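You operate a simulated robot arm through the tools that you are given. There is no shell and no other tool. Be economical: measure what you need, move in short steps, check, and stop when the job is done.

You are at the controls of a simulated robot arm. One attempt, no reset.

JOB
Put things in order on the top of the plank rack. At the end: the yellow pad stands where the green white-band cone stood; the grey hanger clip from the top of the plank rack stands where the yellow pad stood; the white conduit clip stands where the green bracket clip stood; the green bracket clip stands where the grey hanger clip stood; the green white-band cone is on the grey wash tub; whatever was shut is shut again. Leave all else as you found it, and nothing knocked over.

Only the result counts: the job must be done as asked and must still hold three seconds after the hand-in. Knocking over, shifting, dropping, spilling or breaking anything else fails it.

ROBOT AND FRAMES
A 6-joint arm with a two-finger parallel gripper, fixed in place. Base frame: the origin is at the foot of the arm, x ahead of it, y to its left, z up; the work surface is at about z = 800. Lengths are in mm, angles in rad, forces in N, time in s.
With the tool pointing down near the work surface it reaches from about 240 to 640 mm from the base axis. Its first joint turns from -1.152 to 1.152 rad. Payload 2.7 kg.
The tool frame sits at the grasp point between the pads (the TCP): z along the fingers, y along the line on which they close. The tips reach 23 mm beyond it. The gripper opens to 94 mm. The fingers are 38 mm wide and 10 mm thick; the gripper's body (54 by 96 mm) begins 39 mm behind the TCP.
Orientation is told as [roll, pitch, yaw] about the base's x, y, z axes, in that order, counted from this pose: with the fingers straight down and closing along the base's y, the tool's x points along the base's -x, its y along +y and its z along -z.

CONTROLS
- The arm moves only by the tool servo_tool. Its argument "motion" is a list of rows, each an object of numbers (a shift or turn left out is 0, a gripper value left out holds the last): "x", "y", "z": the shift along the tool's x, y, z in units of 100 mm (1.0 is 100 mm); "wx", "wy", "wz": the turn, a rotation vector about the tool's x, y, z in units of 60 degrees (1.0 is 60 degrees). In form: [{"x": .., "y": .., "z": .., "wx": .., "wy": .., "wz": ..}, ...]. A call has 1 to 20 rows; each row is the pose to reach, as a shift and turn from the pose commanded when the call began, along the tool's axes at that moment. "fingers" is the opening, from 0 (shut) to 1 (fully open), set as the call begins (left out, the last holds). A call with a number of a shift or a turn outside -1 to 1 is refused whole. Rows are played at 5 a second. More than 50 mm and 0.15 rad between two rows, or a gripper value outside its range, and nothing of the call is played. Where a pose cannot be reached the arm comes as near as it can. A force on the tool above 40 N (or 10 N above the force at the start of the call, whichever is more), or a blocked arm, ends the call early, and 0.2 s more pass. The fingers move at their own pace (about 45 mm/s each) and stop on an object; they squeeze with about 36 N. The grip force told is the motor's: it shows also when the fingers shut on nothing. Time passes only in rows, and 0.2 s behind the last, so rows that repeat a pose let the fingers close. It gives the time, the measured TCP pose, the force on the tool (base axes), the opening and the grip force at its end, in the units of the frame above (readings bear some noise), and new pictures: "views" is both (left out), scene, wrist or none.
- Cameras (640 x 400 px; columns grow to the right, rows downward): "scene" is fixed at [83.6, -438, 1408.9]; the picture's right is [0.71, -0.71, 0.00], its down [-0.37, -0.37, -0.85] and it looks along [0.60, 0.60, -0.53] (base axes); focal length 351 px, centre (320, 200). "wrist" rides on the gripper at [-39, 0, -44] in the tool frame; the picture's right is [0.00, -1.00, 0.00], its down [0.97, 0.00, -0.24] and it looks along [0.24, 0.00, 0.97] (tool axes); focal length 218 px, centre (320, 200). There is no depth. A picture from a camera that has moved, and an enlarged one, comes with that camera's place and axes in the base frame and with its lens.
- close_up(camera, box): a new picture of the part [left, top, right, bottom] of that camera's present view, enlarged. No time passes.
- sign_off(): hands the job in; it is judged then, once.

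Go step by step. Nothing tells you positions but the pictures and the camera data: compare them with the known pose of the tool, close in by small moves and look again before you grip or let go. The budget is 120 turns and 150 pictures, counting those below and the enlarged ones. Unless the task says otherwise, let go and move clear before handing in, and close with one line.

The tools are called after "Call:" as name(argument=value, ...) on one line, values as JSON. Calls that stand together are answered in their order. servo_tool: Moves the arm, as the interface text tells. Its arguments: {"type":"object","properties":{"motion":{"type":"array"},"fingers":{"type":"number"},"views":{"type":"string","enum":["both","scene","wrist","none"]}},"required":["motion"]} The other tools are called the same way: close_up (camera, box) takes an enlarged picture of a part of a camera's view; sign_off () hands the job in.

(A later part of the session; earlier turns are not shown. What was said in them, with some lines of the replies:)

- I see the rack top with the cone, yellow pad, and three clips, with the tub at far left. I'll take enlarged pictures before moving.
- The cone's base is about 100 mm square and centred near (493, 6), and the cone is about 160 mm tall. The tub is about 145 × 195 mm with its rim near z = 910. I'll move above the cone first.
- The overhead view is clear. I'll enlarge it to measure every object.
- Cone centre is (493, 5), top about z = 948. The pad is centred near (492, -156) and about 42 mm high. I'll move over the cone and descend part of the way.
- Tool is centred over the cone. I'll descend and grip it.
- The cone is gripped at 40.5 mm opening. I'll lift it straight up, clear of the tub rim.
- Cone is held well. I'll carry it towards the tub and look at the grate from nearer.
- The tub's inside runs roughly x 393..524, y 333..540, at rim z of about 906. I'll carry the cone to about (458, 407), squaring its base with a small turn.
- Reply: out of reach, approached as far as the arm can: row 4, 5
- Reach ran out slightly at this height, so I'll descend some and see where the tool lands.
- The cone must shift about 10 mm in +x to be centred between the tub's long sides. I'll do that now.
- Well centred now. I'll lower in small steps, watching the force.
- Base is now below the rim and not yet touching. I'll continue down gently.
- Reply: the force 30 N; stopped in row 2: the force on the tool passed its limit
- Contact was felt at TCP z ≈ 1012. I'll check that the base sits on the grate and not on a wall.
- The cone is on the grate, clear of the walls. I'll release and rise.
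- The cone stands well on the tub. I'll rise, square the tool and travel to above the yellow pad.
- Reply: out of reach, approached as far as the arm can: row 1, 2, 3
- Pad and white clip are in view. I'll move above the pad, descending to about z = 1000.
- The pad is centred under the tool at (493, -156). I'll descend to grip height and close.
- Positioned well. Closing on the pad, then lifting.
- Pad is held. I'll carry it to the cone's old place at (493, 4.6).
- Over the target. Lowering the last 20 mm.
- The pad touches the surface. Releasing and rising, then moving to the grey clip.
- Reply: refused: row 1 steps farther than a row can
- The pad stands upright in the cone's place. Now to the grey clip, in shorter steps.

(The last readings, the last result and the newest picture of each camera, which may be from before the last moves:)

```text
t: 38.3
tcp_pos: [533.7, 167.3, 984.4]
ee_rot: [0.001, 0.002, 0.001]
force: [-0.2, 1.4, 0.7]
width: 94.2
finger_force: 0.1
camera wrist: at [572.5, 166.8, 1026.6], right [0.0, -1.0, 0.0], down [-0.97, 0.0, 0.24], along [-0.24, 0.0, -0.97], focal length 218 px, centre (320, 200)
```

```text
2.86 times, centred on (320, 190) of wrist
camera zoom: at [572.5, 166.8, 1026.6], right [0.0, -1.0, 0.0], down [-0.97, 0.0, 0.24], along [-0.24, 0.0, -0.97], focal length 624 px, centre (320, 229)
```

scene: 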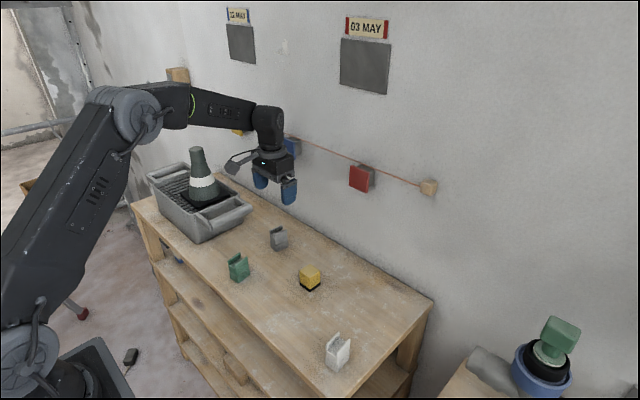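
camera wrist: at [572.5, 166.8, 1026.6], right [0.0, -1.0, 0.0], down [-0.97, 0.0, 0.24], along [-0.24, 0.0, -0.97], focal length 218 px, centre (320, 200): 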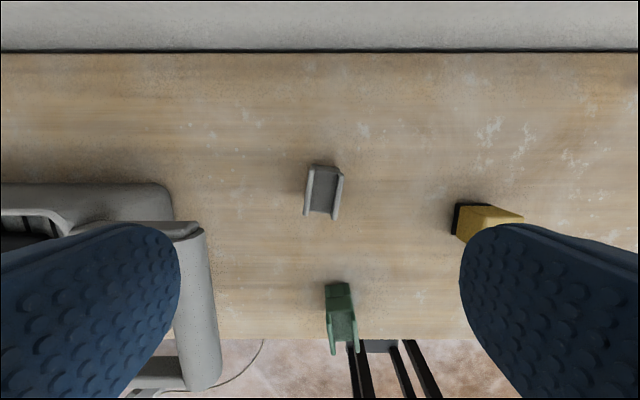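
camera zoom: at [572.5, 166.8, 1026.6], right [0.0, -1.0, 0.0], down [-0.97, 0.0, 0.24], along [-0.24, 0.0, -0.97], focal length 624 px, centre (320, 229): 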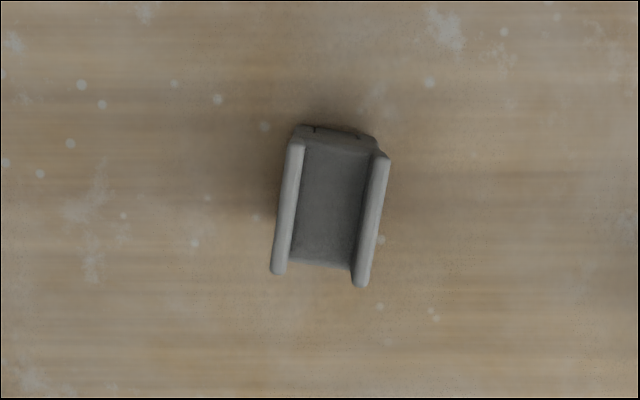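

The grey clip is centred near (532, 164) with yaw about -0.147. I'll turn to match and descend.

Call:
servo_tool(motion=[{"x": 0.018, "y": -0.03, "wz": 0.07}, {"x": 0.018, "y": -0.03, "wz": 0.14}, {"x": 0.018, "y": -0.03, "z": 0.4, "wz": 0.14}, {"x": 0.018, "y": -0.03, "z": 0.8, "wz": 0.14}, {"x": 0.018, "y": -0.03, "z": 0.9, "wz": 0.14}, {"x": 0.018, "y": -0.03, "z": 0.9, "wz": 0.14}])

Call:
close_up(camera="wrist", box=[160, 120, 480, 380])

```text
t: 39.7
tcp_pos: [531.9, 163.0, 893.3]
ee_rot: [0.002, 0.002, -0.146]
force: [0.4, 0.0, 0.5]
width: 93.8
finger_force: 0.0
camera wrist: at [571.3, 157.5, 936.2], right [-0.15, -0.99, 0.0], down [-0.96, 0.14, 0.24], along [-0.24, 0.04, -0.97], focal length 218 px, centre (320, 200)
```

scene: 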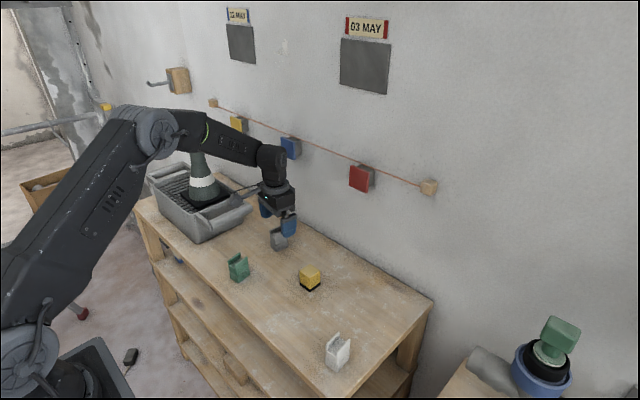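
wrist: 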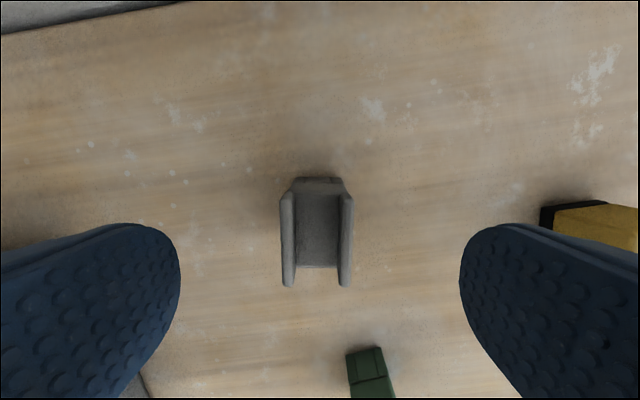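

```text
1.54 times, centred on (320, 250) of wrist
camera zoom: at [571.3, 157.5, 936.2], right [-0.15, -0.99, 0.0], down [-0.96, 0.14, 0.24], along [-0.24, 0.04, -0.97], focal length 336 px, centre (320, 123)
```

zoom: 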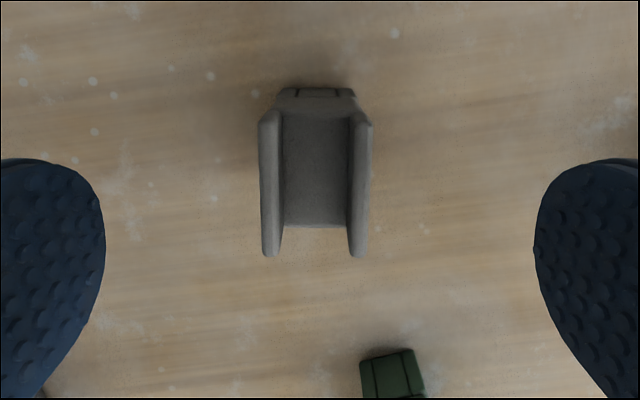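

Aligned with the clip. Descending to grip height and closing.

Call:
servo_tool(motion=[{"z": 0.3}, {"z": 0.5}, {"z": 0.62}, {"z": 0.62}], views="wrist")

Call:
servo_tool(motion=[{}, {}, {}, {}, {}], fingers=0.1, views="wrist")

```text
t: 40.7
tcp_pos: [532.3, 164.6, 831.6]
ee_rot: [0.001, 0.001, -0.147]
force: [0.0, 0.4, 0.2]
width: 94.0
finger_force: 0.1
camera wrist: at [571.7, 158.3, 874.6], right [-0.15, -0.99, 0.0], down [-0.96, 0.14, 0.24], along [-0.24, 0.04, -0.97], focal length 218 px, centre (320, 200)
```

wrist: 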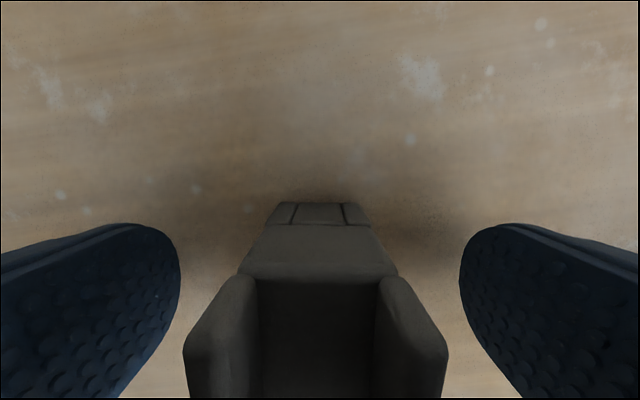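

```text
t: 41.9
tcp_pos: [533.2, 164.0, 832.3]
ee_rot: [0.003, 0.001, -0.146]
force: [0.2, -0.8, 0.2]
width: 29.0
finger_force: 36.2
camera wrist: at [571.7, 158.3, 874.8], right [-0.15, -0.99, 0.0], down [-0.96, 0.14, 0.24], along [-0.24, 0.04, -0.97], focal length 218 px, centre (320, 200)
```

wrist: 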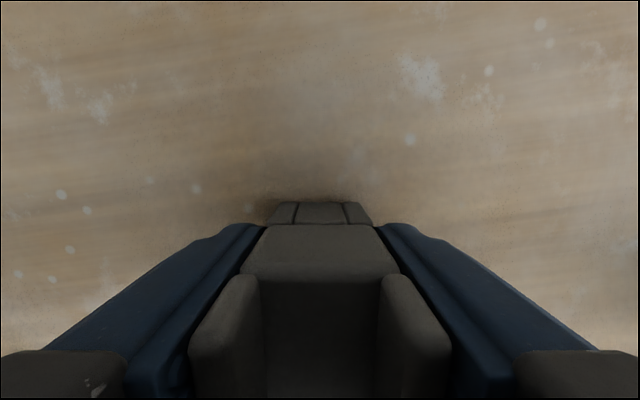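

Clip gripped at 29 mm. Lifting, squaring to yaw 0, and carrying it to the pad's old place.

Call:
servo_tool(motion=[{"z": -0.2}, {"z": -0.4}, {"z": -0.7}, {"z": -1.0, "wz": -0.07}, {"z": -1.0, "wz": -0.14}, {"z": -1.0, "wz": -0.14}], views="none")

Call:
servo_tool(motion=[{"y": -0.4}, {"y": -0.8}, {"y": -1.0}], views="none")

Call:
servo_tool(motion=[{"y": -0.4}, {"y": -0.8}, {"y": -1.0}], views="none")

Call:
servo_tool(motion=[{"y": -0.4, "x": 0.1}, {"y": -0.8, "x": 0.3}, {"y": -1.0, "x": 0.39}, {"y": -1.0, "x": 0.39}])

```text
t: 43.3
tcp_pos: [533.0, 163.0, 930.7]
ee_rot: [0.002, 0.002, -0.001]
force: [-0.3, 0.2, -0.9]
width: 28.4
finger_force: 36.3
```

```text
t: 44.1
tcp_pos: [534.2, 61.9, 932.4]
ee_rot: [0.002, 0.002, 0.0]
force: [0.0, -0.3, 0.3]
width: 28.3
finger_force: 35.8
```

```text
t: 44.9
tcp_pos: [533.5, -37.6, 929.3]
ee_rot: [0.003, 0.0, 0.001]
force: [-0.1, 0.2, -0.3]
width: 28.4
finger_force: 35.8
```

```text
t: 45.9
tcp_pos: [493.7, -137.4, 929.4]
ee_rot: [0.001, 0.002, 0.0]
force: [-0.6, 0.4, -1.0]
width: 28.4
finger_force: 36.0
camera wrist: at [532.3, -137.6, 972.5], right [0.0, -1.0, 0.0], down [-0.97, 0.0, 0.24], along [-0.24, 0.0, -0.97], focal length 218 px, centre (320, 200)
```

scene: 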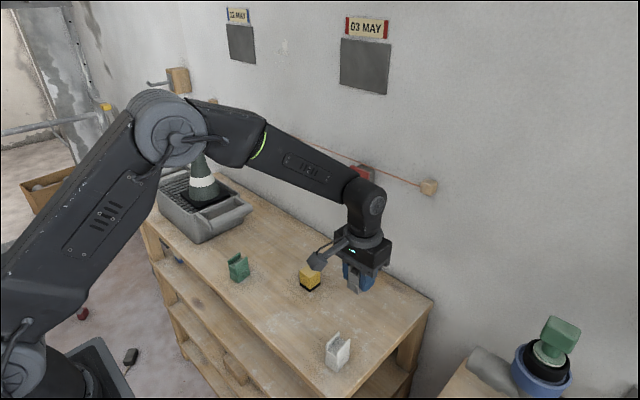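
wrist: 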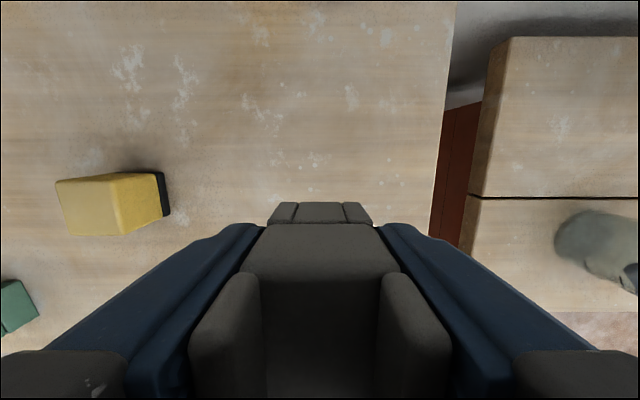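

Shifting 18.5 mm further and lowering.

Call:
servo_tool(motion=[{"y": -0.185}, {"y": -0.185, "z": 0.4}, {"y": -0.185, "z": 0.8}, {"y": -0.185, "z": 0.95}, {"y": -0.185, "z": 0.98}, {"y": -0.185, "z": 0.98}], views="none")

Call:
servo_tool(motion=[{"z": 0.01}, {"z": 0.02}, {"z": 0.02}])

```text
t: 47.3
tcp_pos: [493.8, -152.8, 833.6]
ee_rot: [0.002, 0.001, 0.001]
force: [-0.4, -0.3, -0.4]
width: 28.4
finger_force: 35.7
```

```text
t: 48.1
tcp_pos: [493.0, -154.1, 831.7]
ee_rot: [0.0, 0.001, 0.001]
force: [-3.6, 3.5, 12.0]
width: 28.4
finger_force: 36.2
camera wrist: at [532.6, -154.2, 874.8], right [0.0, -1.0, 0.0], down [-0.97, 0.0, 0.24], along [-0.24, 0.0, -0.97], focal length 218 px, centre (320, 200)
```

scene: 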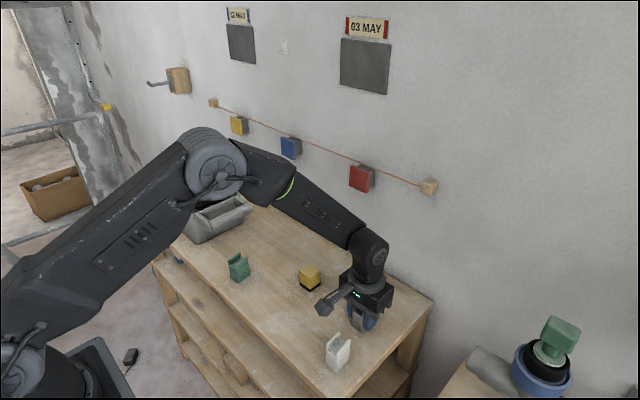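
wrist: 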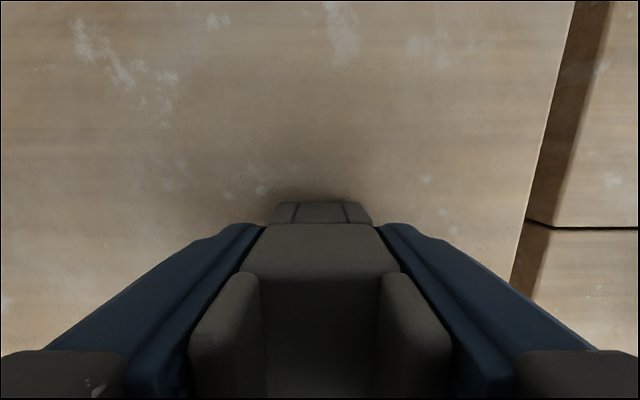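

Touching down about 2 mm short in y. I'll correct that, set it down and release.

Call:
servo_tool(motion=[{"z": -0.04}, {"z": -0.04, "y": -0.018}, {"z": -0.04, "y": -0.018}, {"z": -0.01, "y": -0.018}, {"z": 0.0, "y": -0.018}, {"z": 0.0, "y": -0.018}], views="none")

Call:
servo_tool(motion=[{"z": -0.01}, {"z": -0.01}, {"z": -0.01}, {"z": -0.01}, {"z": -0.01}], fingers=1, views="none")

Call:
servo_tool(motion=[{"z": -0.3}, {"z": -0.7}, {"z": -1.0}, {"z": -1.0}])

```text
t: 49.5
tcp_pos: [492.0, -156.2, 831.4]
ee_rot: [0.001, 0.002, 0.0]
force: [-2.3, 0.8, 6.7]
width: 28.6
finger_force: 35.7
```

```text
t: 50.7
tcp_pos: [490.9, -156.2, 832.0]
ee_rot: [0.002, 0.001, 0.0]
force: [0.0, 0.0, 0.3]
width: 93.9
finger_force: 0.1
```

```text
t: 51.7
tcp_pos: [490.7, -155.3, 932.4]
ee_rot: [0.002, 0.002, 0.001]
force: [-0.6, 0.6, -0.2]
width: 93.7
finger_force: 0.1
camera wrist: at [530.4, -155.3, 975.2], right [0.0, -1.0, 0.0], down [-0.97, 0.0, 0.24], along [-0.24, 0.0, -0.97], focal length 218 px, centre (320, 200)
```

scene: 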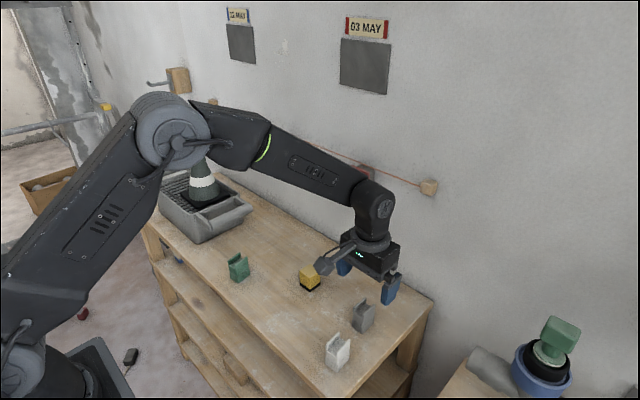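
wrist: 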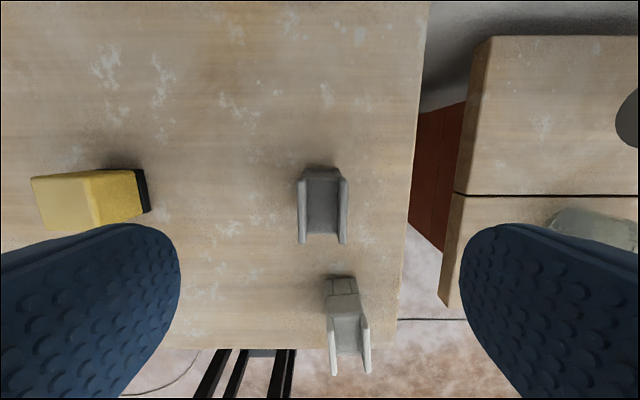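

Grey clip stands. Next is the green clip near (380, 132); I'll travel above it.

Call:
servo_tool(motion=[{"z": -0.4}, {"z": -0.5, "y": 0.4, "x": 0.1}, {"z": -0.5, "y": 0.8, "x": 0.3}, {"z": -0.5, "y": 1.0, "x": 0.5}], views="none")

Call:
servo_tool(motion=[{"y": 0.4, "x": 0.2}, {"y": 0.8, "x": 0.4}, {"y": 1.0, "x": 0.6}], views="none")

Call:
servo_tool(motion=[{"y": 0.4}, {"y": 0.8}, {"y": 0.8}])

Call:
close_up(camera="wrist", box=[220, 120, 420, 260])

```text
t: 52.7
tcp_pos: [440.8, -54.9, 981.5]
ee_rot: [0.003, 0.002, 0.001]
force: [0.2, -0.6, -0.3]
width: 93.9
finger_force: 0.1
```

```text
t: 53.5
tcp_pos: [381.8, 45.4, 982.0]
ee_rot: [0.002, 0.003, -0.002]
force: [-0.5, 0.9, 0.0]
width: 93.8
finger_force: 0.2
```

```text
t: 54.3
tcp_pos: [380.1, 126.2, 983.5]
ee_rot: [0.002, 0.002, -0.001]
force: [0.9, -0.6, 0.1]
width: 94.4
finger_force: 0.1
camera wrist: at [419.8, 125.9, 1026.4], right [0.0, -1.0, 0.0], down [-0.97, 0.0, 0.24], along [-0.24, 0.0, -0.97], focal length 218 px, centre (320, 200)
```

scene: 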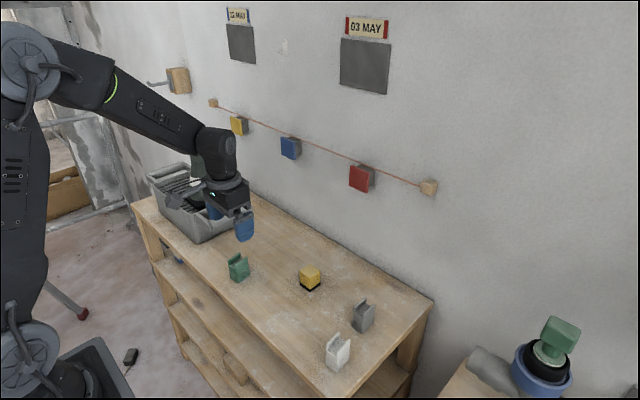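
wrist: 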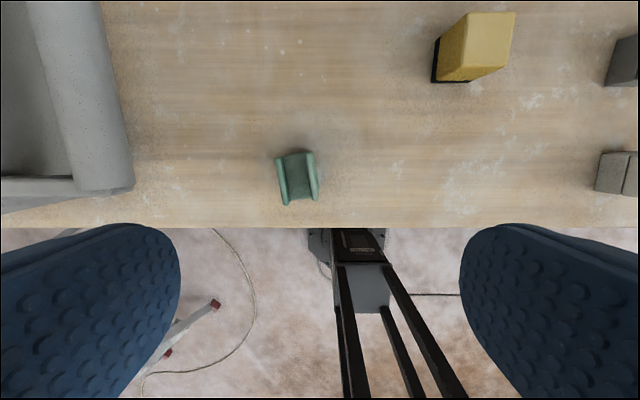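

```text
2.86 times, centred on (320, 190) of wrist
camera zoom: at [419.8, 125.9, 1026.4], right [0.0, -1.0, 0.0], down [-0.97, 0.0, 0.24], along [-0.24, 0.0, -0.97], focal length 624 px, centre (320, 229)
```

zoom: 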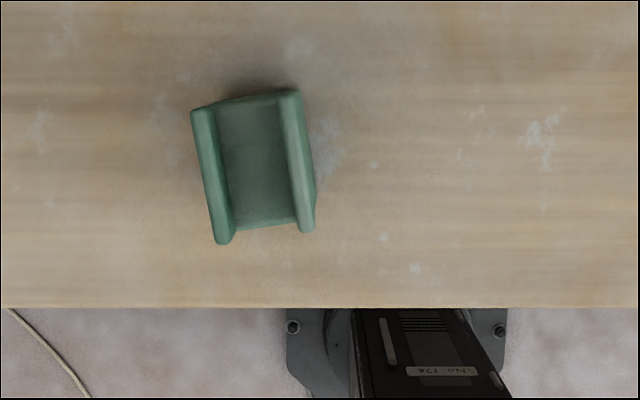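

Green clip centre is about (393, 145), yaw +0.12. I'll align over it and descend partway.

Call:
servo_tool(motion=[{"x": -0.06, "y": 0.09, "wz": -0.06}, {"x": -0.123, "y": 0.186, "wz": -0.115}, {"x": -0.123, "y": 0.186, "z": 0.4, "wz": -0.115}, {"x": -0.123, "y": 0.186, "z": 0.8, "wz": -0.115}, {"x": -0.123, "y": 0.186, "z": 0.9, "wz": -0.115}, {"x": -0.123, "y": 0.186, "z": 0.9, "wz": -0.115}])

Call:
close_up(camera="wrist", box=[160, 120, 480, 380])

```text
t: 55.7
tcp_pos: [394.2, 141.8, 891.5]
ee_rot: [0.003, 0.002, 0.119]
force: [-0.3, -0.6, 0.8]
width: 94.1
finger_force: 0.0
camera wrist: at [433.0, 146.2, 934.8], right [0.12, -0.99, 0.0], down [-0.96, -0.12, 0.24], along [-0.24, -0.03, -0.97], focal length 218 px, centre (320, 200)
```

scene: 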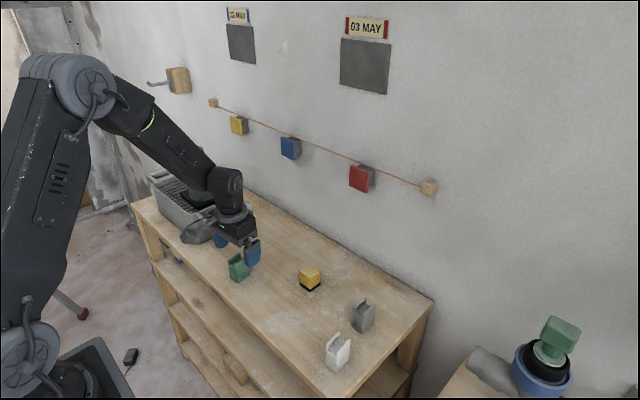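
wrist: 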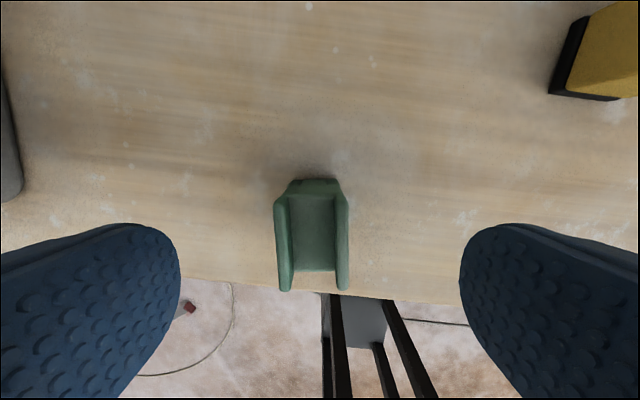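

```text
1.54 times, centred on (320, 250) of wrist
camera zoom: at [433.0, 146.2, 934.8], right [0.12, -0.99, 0.0], down [-0.96, -0.12, 0.24], along [-0.24, -0.03, -0.97], focal length 336 px, centre (320, 123)
```

zoom: 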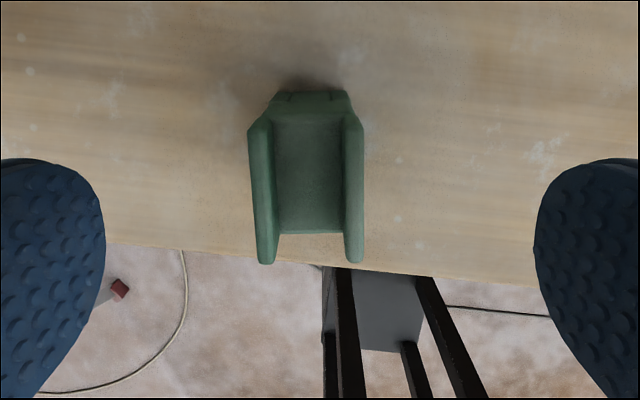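

Shift about 3 mm in tool y, descend and close.

Call:
servo_tool(motion=[{"y": 0.032}, {"y": 0.032, "z": 0.3}, {"y": 0.032, "z": 0.5}, {"y": 0.032, "z": 0.61}, {"y": 0.032, "z": 0.61}], views="wrist")

Call:
servo_tool(motion=[{}, {}, {}, {}, {}], fingers=0.1, views="wrist")

```text
t: 56.9
tcp_pos: [394.5, 144.0, 830.8]
ee_rot: [0.004, 0.002, 0.121]
force: [0.7, 0.1, -0.3]
width: 94.0
finger_force: 0.1
camera wrist: at [433.9, 149.4, 873.6], right [0.12, -0.99, 0.0], down [-0.96, -0.12, 0.24], along [-0.24, -0.03, -0.97], focal length 218 px, centre (320, 200)
```

wrist: 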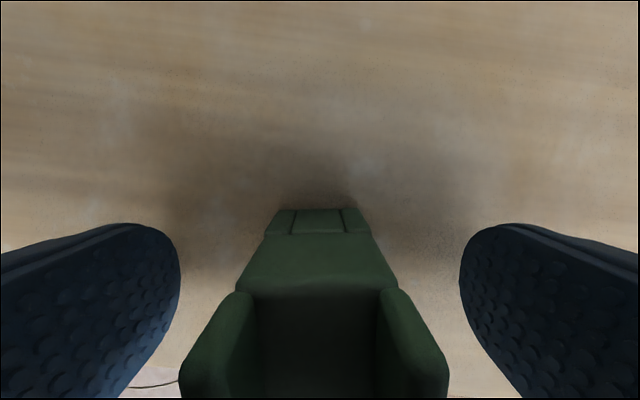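

```text
t: 58.1
tcp_pos: [394.5, 145.5, 830.7]
ee_rot: [0.002, 0.002, 0.122]
force: [0.2, 0.2, -0.2]
width: 28.4
finger_force: 36.4
camera wrist: at [433.8, 149.3, 873.7], right [0.12, -0.99, 0.0], down [-0.96, -0.12, 0.24], along [-0.24, -0.03, -0.97], focal length 218 px, centre (320, 200)
```

wrist: 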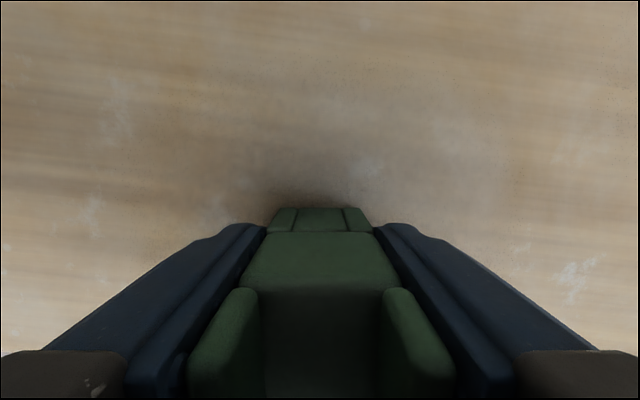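

Gripped. Lifting, then carrying to the grey clip's old place.

Call:
servo_tool(motion=[{"z": -0.2}, {"z": -0.4}, {"z": -0.7}, {"z": -1.0, "wz": 0.06}, {"z": -1.0, "wz": 0.116}, {"z": -1.0, "wz": 0.116}], views="none")

Call:
servo_tool(motion=[{"x": -0.4}, {"x": -0.8}, {"x": -1.0, "y": 0.1}, {"x": -1.0, "y": 0.1}], views="none")

Call:
servo_tool(motion=[{"x": -0.2, "y": 0.05}, {"x": -0.4, "y": 0.09, "wz": 0.07}, {"x": -0.4, "y": 0.09, "wz": 0.14}, {"x": -0.4, "y": 0.09, "wz": 0.14}])

```text
t: 59.5
tcp_pos: [393.5, 145.4, 930.0]
ee_rot: [0.0, 0.002, -0.002]
force: [0.1, 0.2, 0.2]
width: 28.5
finger_force: 35.7
```

```text
t: 60.5
tcp_pos: [494.2, 153.9, 930.9]
ee_rot: [0.003, 0.006, -0.001]
force: [0.3, 0.5, 0.6]
width: 28.2
finger_force: 36.2
```

```text
t: 61.5
tcp_pos: [534.9, 163.6, 931.1]
ee_rot: [0.002, 0.003, -0.148]
force: [-0.8, -0.6, -0.5]
width: 28.4
finger_force: 36.4
camera wrist: at [574.4, 157.6, 974.3], right [-0.15, -0.99, 0.0], down [-0.96, 0.14, 0.24], along [-0.24, 0.04, -0.97], focal length 218 px, centre (320, 200)
```

scene: 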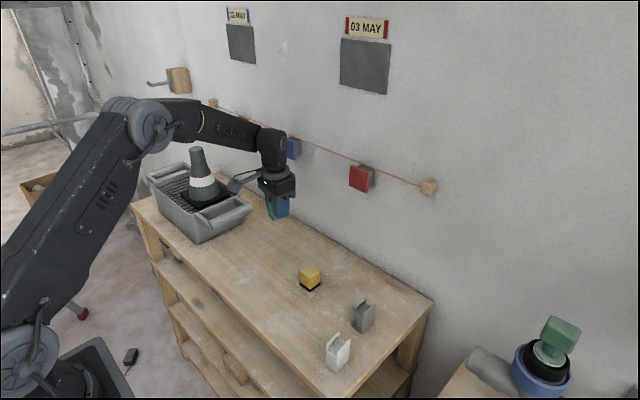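
wrist: 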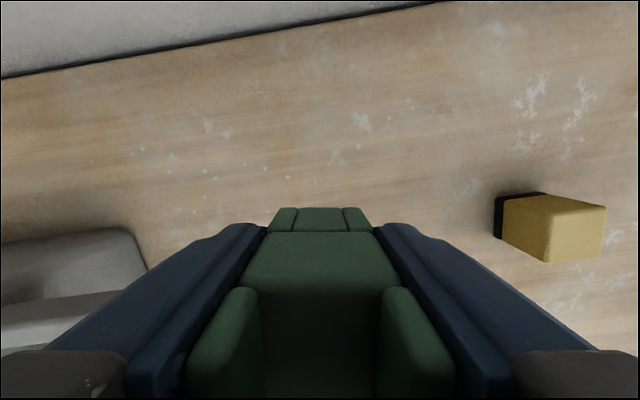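

Right over the target at (534.5, 164). Lowering.

Call:
servo_tool(motion=[{"z": 0.4}, {"z": 0.8}, {"z": 0.95}, {"z": 0.98}, {"z": 0.98}], views="none")

Call:
servo_tool(motion=[{"z": 0.01}, {"z": 0.02}, {"z": 0.02}])

```text
t: 62.7
tcp_pos: [535.4, 163.6, 834.3]
ee_rot: [0.001, 0.001, -0.148]
force: [-0.6, 0.3, 0.1]
width: 28.6
finger_force: 36.3
```

```text
t: 63.5
tcp_pos: [535.9, 164.7, 832.6]
ee_rot: [0.001, 0.002, -0.149]
force: [0.2, -0.1, -0.6]
width: 28.7
finger_force: 36.2
camera wrist: at [574.1, 157.9, 874.4], right [-0.15, -0.99, 0.0], down [-0.96, 0.14, 0.24], along [-0.24, 0.04, -0.97], focal length 218 px, centre (320, 200)
```

scene: 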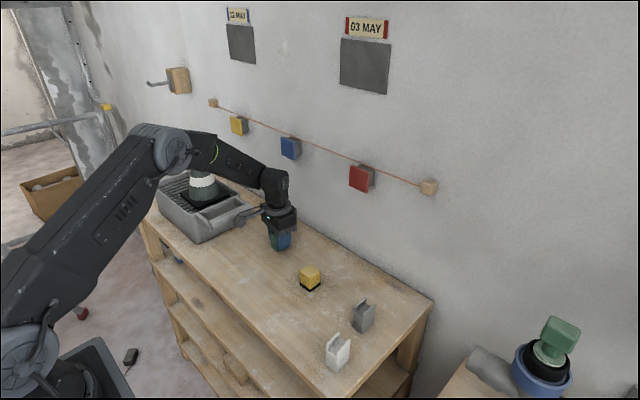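
wrist: 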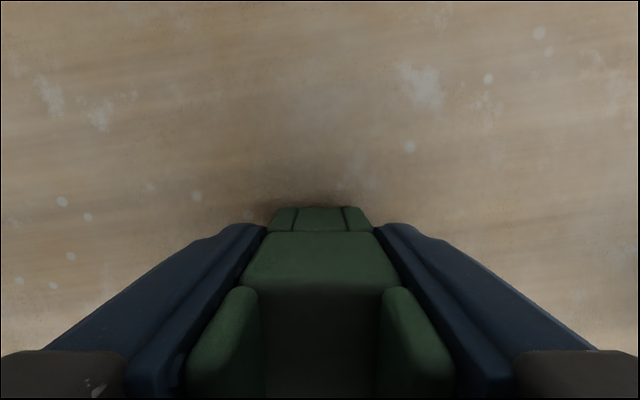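

Background specks match the grey clip's original picture. Lowering to contact.

Call:
servo_tool(motion=[{"z": 0.01}, {"z": 0.015}, {"z": 0.02}, {"z": 0.02}], views="none")

```text
t: 64.5
tcp_pos: [536.1, 164.4, 830.3]
ee_rot: [0.004, 0.001, -0.148]
force: [-0.1, -1.7, 13.1]
width: 28.8
finger_force: 36.2
```

Contact. Releasing, rising, and going to the white clip.

Call:
servo_tool(motion=[{"z": -0.01}, {"z": -0.01}, {"z": -0.01}, {"z": -0.01}, {"z": -0.01}], fingers=1, views="none")

Call:
servo_tool(motion=[{"z": -0.3}, {"z": -0.7}, {"z": -1.0, "wz": -0.07}, {"z": -1.0, "wz": -0.14}, {"z": -1.0, "wz": -0.14}], views="wrist")

Call:
servo_tool(motion=[{"z": -0.4}, {"z": -0.5, "y": -0.4, "x": 0.1}, {"z": -0.5, "y": -0.8, "x": 0.3}, {"z": -0.5, "y": -1.0, "x": 0.5}], views="none")

Call:
servo_tool(motion=[{"y": -0.4, "x": 0.2}, {"y": -0.8, "x": 0.4}, {"y": -1.0, "x": 0.6}], views="none")

Call:
servo_tool(motion=[{"y": -0.4, "x": 0.1}, {"y": -0.8, "x": 0.3}, {"y": -1.0, "x": 0.4}], views="none")

Call:
servo_tool(motion=[{"y": -0.2}, {"y": -0.4}, {"y": -0.4}])

```text
t: 65.7
tcp_pos: [534.8, 163.3, 830.2]
ee_rot: [0.002, 0.003, -0.149]
force: [0.1, -0.4, -0.5]
width: 93.9
finger_force: 0.0
```

```text
t: 66.9
tcp_pos: [534.4, 164.6, 929.6]
ee_rot: [0.001, 0.003, 0.0]
force: [0.4, -0.3, -0.1]
width: 94.1
finger_force: 0.1
camera wrist: at [574.1, 164.3, 974.0], right [0.0, -1.0, 0.0], down [-0.97, 0.0, 0.24], along [-0.24, 0.0, -0.97], focal length 218 px, centre (320, 200)
```

wrist: 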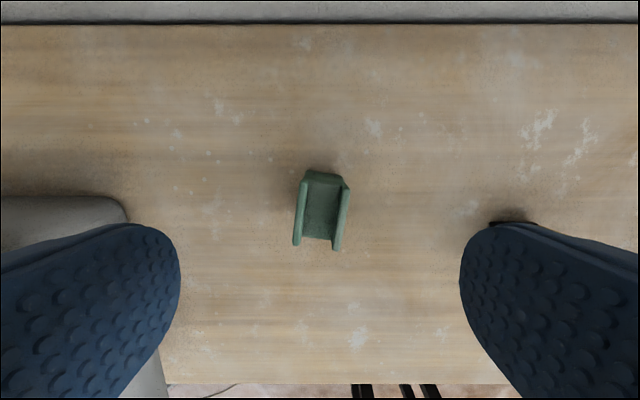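

```text
t: 67.9
tcp_pos: [485.5, 61.9, 980.0]
ee_rot: [0.001, 0.0, -0.002]
force: [0.4, 0.0, 0.1]
width: 94.0
finger_force: 0.1
```

```text
t: 68.7
tcp_pos: [425.2, -36.7, 982.7]
ee_rot: [0.002, 0.001, -0.001]
force: [0.1, 0.4, -0.6]
width: 93.8
finger_force: 0.1
```

```text
t: 69.5
tcp_pos: [385.8, -134.4, 978.1]
ee_rot: [0.002, 0.003, -0.002]
force: [0.3, -0.4, -0.2]
width: 93.9
finger_force: 0.1
```

```text
t: 70.3
tcp_pos: [384.8, -177.1, 978.9]
ee_rot: [0.001, 0.002, -0.003]
force: [0.5, -0.9, 0.5]
width: 94.2
finger_force: 0.0
camera wrist: at [423.7, -175.6, 1020.8], right [0.0, -1.0, 0.0], down [-0.97, 0.0, 0.24], along [-0.24, 0.0, -0.97], focal length 218 px, centre (320, 200)
```

scene: 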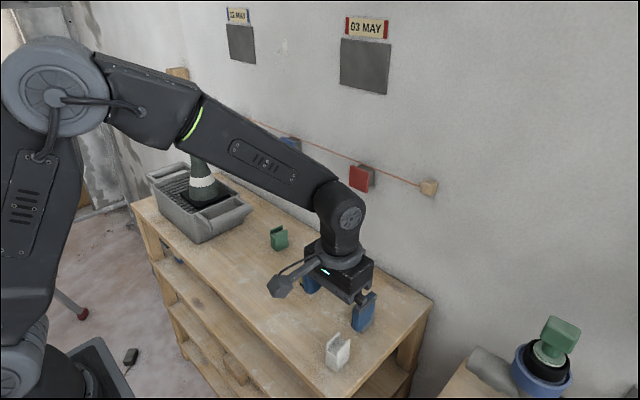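
wrist: 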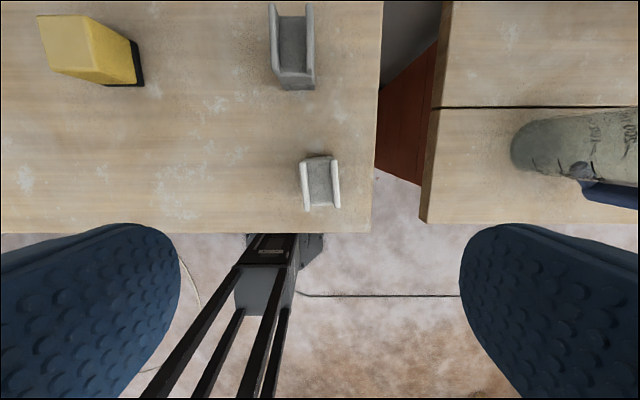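

Call:
close_up(camera="wrist", box=[220, 120, 420, 260])

```text
2.86 times, centred on (320, 190) of wrist
camera zoom: at [423.7, -175.6, 1020.8], right [0.0, -1.0, 0.0], down [-0.97, 0.0, 0.24], along [-0.24, 0.0, -0.97], focal length 624 px, centre (320, 229)
```

zoom: 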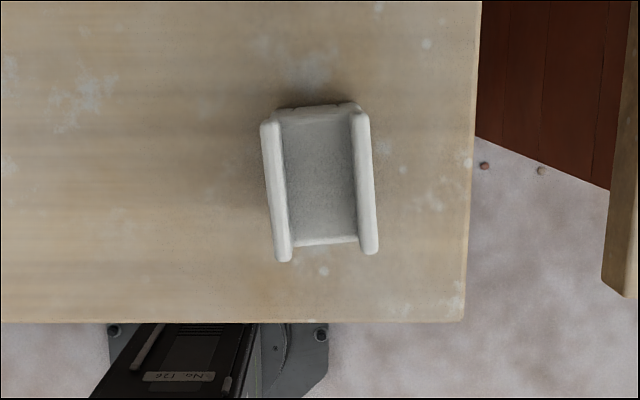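

White clip centre is about (392, -176), yaw +0.10. Aligning and descending partway.

Call:
servo_tool(motion=[{"x": -0.04, "wz": -0.05}, {"x": -0.075, "wz": -0.094}, {"x": -0.075, "z": 0.4, "wz": -0.094}, {"x": -0.075, "z": 0.8, "wz": -0.094}, {"x": -0.075, "z": 0.87, "wz": -0.094}, {"x": -0.075, "z": 0.87, "wz": -0.094}], views="wrist")

Call:
close_up(camera="wrist", box=[160, 120, 480, 380])

```text
t: 71.7
tcp_pos: [392.3, -177.9, 890.0]
ee_rot: [0.002, 0.002, 0.098]
force: [0.7, -0.1, -0.5]
width: 93.8
finger_force: 0.1
camera wrist: at [430.7, -173.0, 933.1], right [0.1, -1.0, 0.0], down [-0.97, -0.09, 0.24], along [-0.24, -0.02, -0.97], focal length 218 px, centre (320, 200)
```

wrist: 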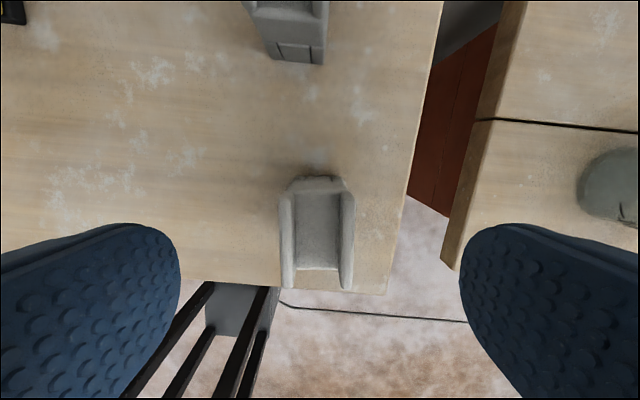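

```text
1.54 times, centred on (320, 250) of wrist
camera zoom: at [430.7, -173.0, 933.1], right [0.1, -1.0, 0.0], down [-0.97, -0.09, 0.24], along [-0.24, -0.02, -0.97], focal length 336 px, centre (320, 123)
```

zoom: 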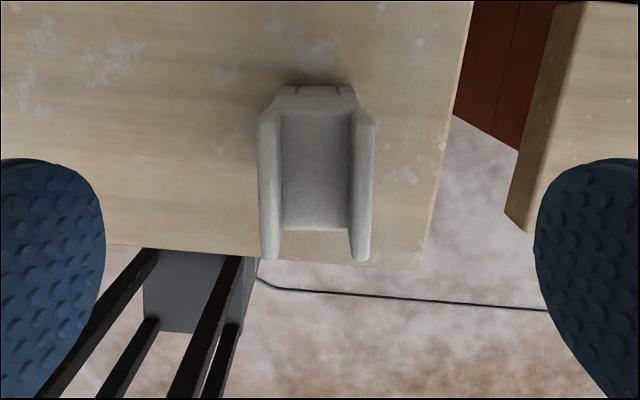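

Aligned. Descending to grip height and closing.

Call:
servo_tool(motion=[{"y": 0.01, "z": 0.3}, {"y": 0.01, "z": 0.5}, {"y": 0.01, "z": 0.59}, {"y": 0.01, "z": 0.59}], views="wrist")

Call:
servo_tool(motion=[{}, {}, {}, {}, {}], fingers=0.1)

```text
t: 72.7
tcp_pos: [393.1, -175.8, 831.8]
ee_rot: [0.001, 0.003, 0.099]
force: [0.0, -0.5, 0.3]
width: 94.0
finger_force: 0.0
camera wrist: at [431.0, -171.9, 874.6], right [0.1, -1.0, 0.0], down [-0.97, -0.09, 0.24], along [-0.24, -0.02, -0.97], focal length 218 px, centre (320, 200)
```

wrist: 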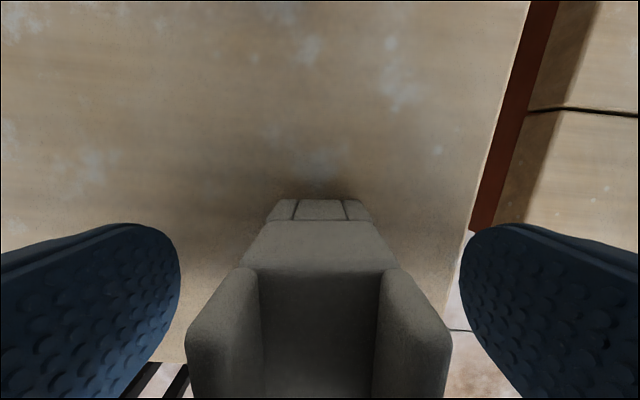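

```text
t: 73.9
tcp_pos: [392.1, -176.0, 832.6]
ee_rot: [0.002, 0.001, 0.098]
force: [0.4, 0.1, 0.1]
width: 28.7
finger_force: 35.9
camera wrist: at [430.9, -172.0, 875.0], right [0.1, -1.0, 0.0], down [-0.97, -0.09, 0.24], along [-0.24, -0.02, -0.97], focal length 218 px, centre (320, 200)
```

scene: 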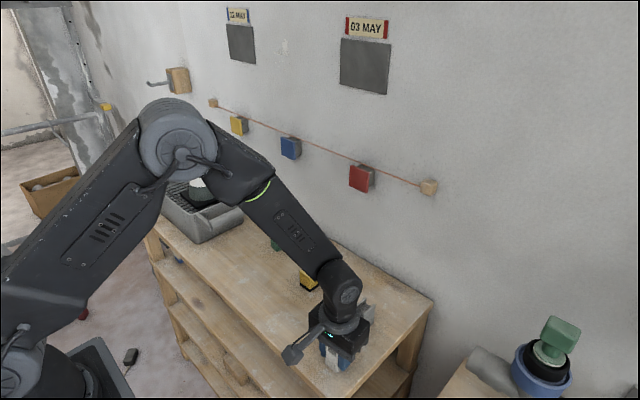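
wrist: 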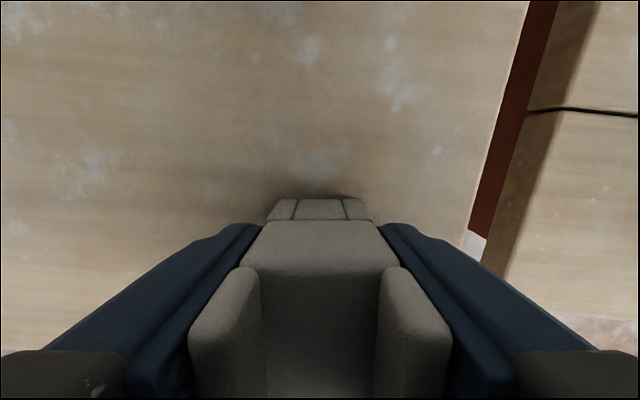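

Gripped. Lifting and carrying to the green clip's old place.

Call:
servo_tool(motion=[{"z": -0.2}, {"z": -0.4}, {"z": -0.7}, {"z": -1.0, "wz": 0.05}, {"z": -1.0, "wz": 0.094}, {"z": -1.0, "wz": 0.094}], views="none")

Call:
servo_tool(motion=[{"y": 0.4}, {"y": 0.8}, {"y": 1.0}], views="none")

Call:
servo_tool(motion=[{"y": 0.4}, {"y": 0.8}, {"y": 1.0}], views="none")

Call:
servo_tool(motion=[{"y": 0.4}, {"y": 0.8}, {"y": 1.0}, {"y": 1.0}], views="none")

Call:
servo_tool(motion=[{"y": 0.1, "x": 0.011, "wz": -0.06}, {"y": 0.208, "x": 0.011, "wz": -0.116}, {"y": 0.208, "x": 0.011, "wz": -0.116}])

```text
t: 75.3
tcp_pos: [390.7, -175.6, 934.2]
ee_rot: [0.002, 0.002, -0.002]
force: [0.1, 1.1, -1.1]
width: 28.5
finger_force: 36.0
```

```text
t: 76.1
tcp_pos: [390.9, -75.6, 932.5]
ee_rot: [0.003, 0.003, -0.001]
force: [0.8, 0.4, 0.1]
width: 28.5
finger_force: 36.6
```

```text
t: 76.9
tcp_pos: [390.0, 25.5, 934.9]
ee_rot: [0.002, 0.002, 0.0]
force: [0.1, 0.0, 0.0]
width: 28.5
finger_force: 36.3
```

```text
t: 77.9
tcp_pos: [392.7, 126.1, 931.4]
ee_rot: [0.001, 0.0, -0.002]
force: [-0.5, 0.5, -0.1]
width: 28.4
finger_force: 35.9
```

```text
t: 78.7
tcp_pos: [391.6, 147.8, 934.2]
ee_rot: [0.002, 0.001, 0.12]
force: [-0.3, 0.0, -1.2]
width: 28.3
finger_force: 36.0
camera wrist: at [430.5, 151.4, 976.2], right [0.12, -0.99, 0.0], down [-0.96, -0.12, 0.24], along [-0.24, -0.03, -0.97], focal length 218 px, centre (320, 200)
```

scene: 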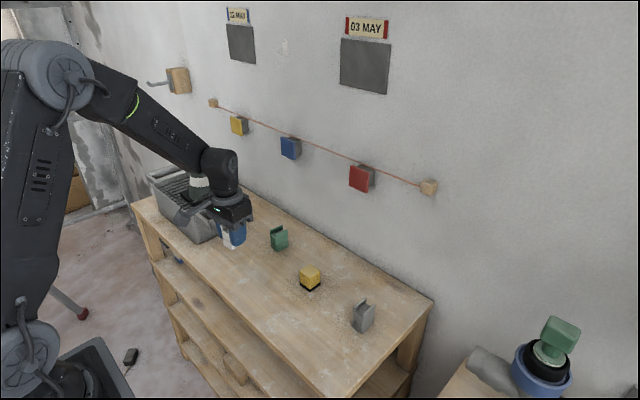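
wrist: 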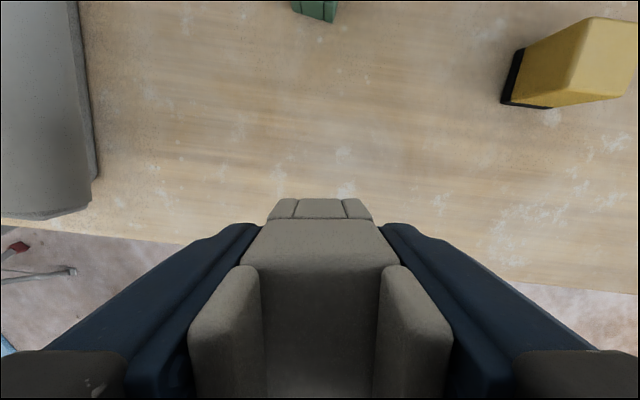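

Correcting 2 mm in y and lowering.

Call:
servo_tool(motion=[{"y": -0.02, "z": 0.4}, {"y": -0.02, "z": 0.8}, {"y": -0.02, "z": 0.95}, {"y": -0.02, "z": 0.98}, {"y": -0.02, "z": 0.98}], views="none")

Call:
servo_tool(motion=[{"z": 0.01}, {"z": 0.02}, {"z": 0.03}, {"z": 0.03}])

```text
t: 79.9
tcp_pos: [391.0, 145.0, 836.0]
ee_rot: [0.003, 0.001, 0.119]
force: [0.1, 0.2, -0.5]
width: 28.2
finger_force: 35.7
```

```text
t: 80.9
tcp_pos: [390.1, 144.5, 833.9]
ee_rot: [0.003, 0.0, 0.121]
force: [0.1, 0.0, -0.3]
width: 28.4
finger_force: 36.3
camera wrist: at [429.9, 149.2, 876.7], right [0.12, -0.99, 0.0], down [-0.96, -0.12, 0.24], along [-0.24, -0.03, -0.97], focal length 218 px, centre (320, 200)
```

scene: 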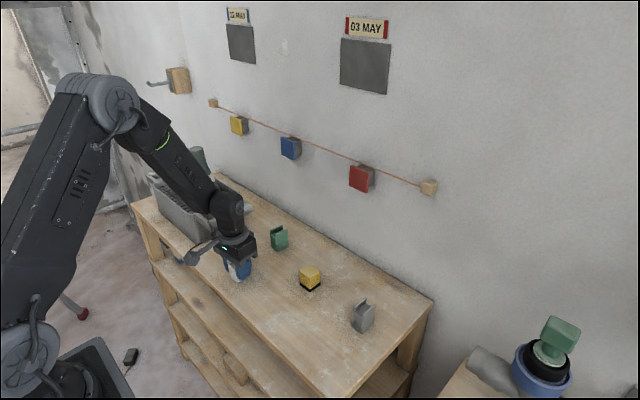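
wrist: 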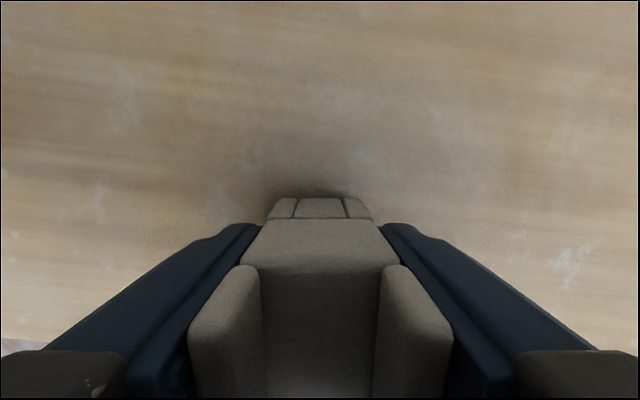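

Position matches the green clip's old spot. Lowering the last millimetres to contact.

Call:
servo_tool(motion=[{"z": 0.01}, {"z": 0.02}, {"z": 0.02}], views="none")

```text
t: 81.7
tcp_pos: [391.1, 144.6, 831.3]
ee_rot: [0.002, 0.002, 0.119]
force: [-2.0, -1.3, 7.1]
width: 28.4
finger_force: 36.6
```

Contact felt. Releasing and rising clear.

Call:
servo_tool(motion=[{}, {}, {}, {}, {}], fingers=1, views="none")

Call:
servo_tool(motion=[{"z": -0.3}, {"z": -0.7}, {"z": -1.0}], views="none")

Call:
servo_tool(motion=[{"z": -0.4}, {"z": -0.8}, {"z": -1.0, "wz": 0.06}, {"z": -1.0, "wz": 0.115}], views="none")

Call:
servo_tool(motion=[{"z": -0.3, "y": -0.2}, {"z": -0.6, "y": -0.4}, {"z": -0.9, "y": -0.6}, {"z": -1.0, "y": -1.0}, {"z": -1.0, "y": -1.0}])

Call:
close_up(camera="scene", box=[130, 140, 450, 400])

```text
t: 82.9
tcp_pos: [390.3, 145.2, 831.1]
ee_rot: [0.003, 0.002, 0.121]
force: [1.0, 0.0, 0.3]
width: 93.8
finger_force: 0.1
```

```text
t: 83.7
tcp_pos: [390.6, 142.6, 930.3]
ee_rot: [0.001, 0.002, 0.12]
force: [-0.5, -0.7, 0.6]
width: 94.0
finger_force: 0.1
```

```text
t: 84.7
tcp_pos: [391.5, 143.9, 1029.7]
ee_rot: [0.001, 0.001, -0.002]
force: [-0.2, -0.4, -0.2]
width: 94.0
finger_force: 0.1
```

```text
t: 85.9
tcp_pos: [392.5, 40.8, 1130.1]
ee_rot: [0.0, 0.003, -0.001]
force: [0.5, 0.6, -0.4]
width: 94.0
finger_force: 0.1
camera wrist: at [431.9, 40.8, 1172.0], right [0.0, -1.0, 0.0], down [-0.97, 0.0, 0.24], along [-0.24, 0.0, -0.97], focal length 218 px, centre (320, 200)
```

scene: 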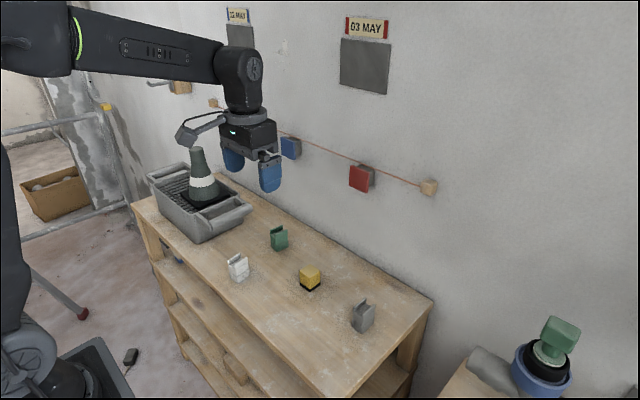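
wrist: 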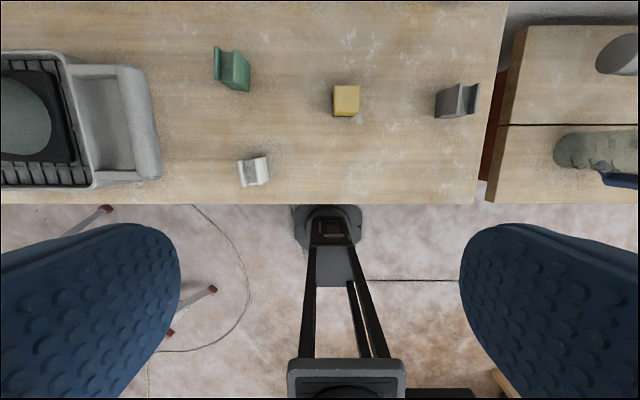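

```text
1.54 times, centred on (290, 270) of scene
camera zoom: at [83.6, -438.1, 1408.9], right [0.71, -0.71, 0.0], down [-0.37, -0.37, -0.85], along [0.6, 0.6, -0.53], focal length 540 px, centre (366, 92)
```

zoom: 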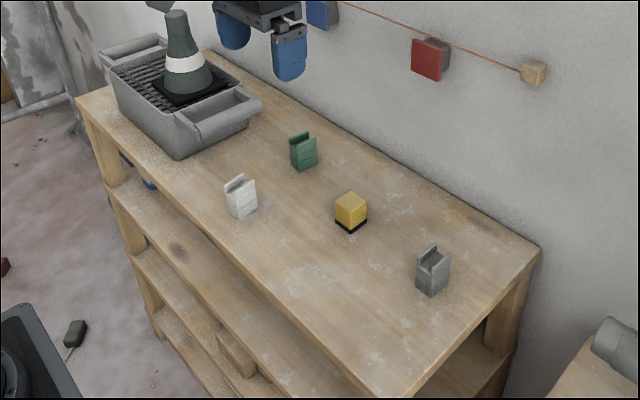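

All five objects stand upright in their asked places, nothing else has moved, and the gripper is clear, so I'm handing in.

Call:
sign_off()

```text
The job is handed in.
```

The job is handed in: the cone is on the wash tub, and the yellow pad and the grey, green and white clips each stand where you asked, within a few millimetres by the pictures. I saw nothing that was shut, so nothing needed shutting.
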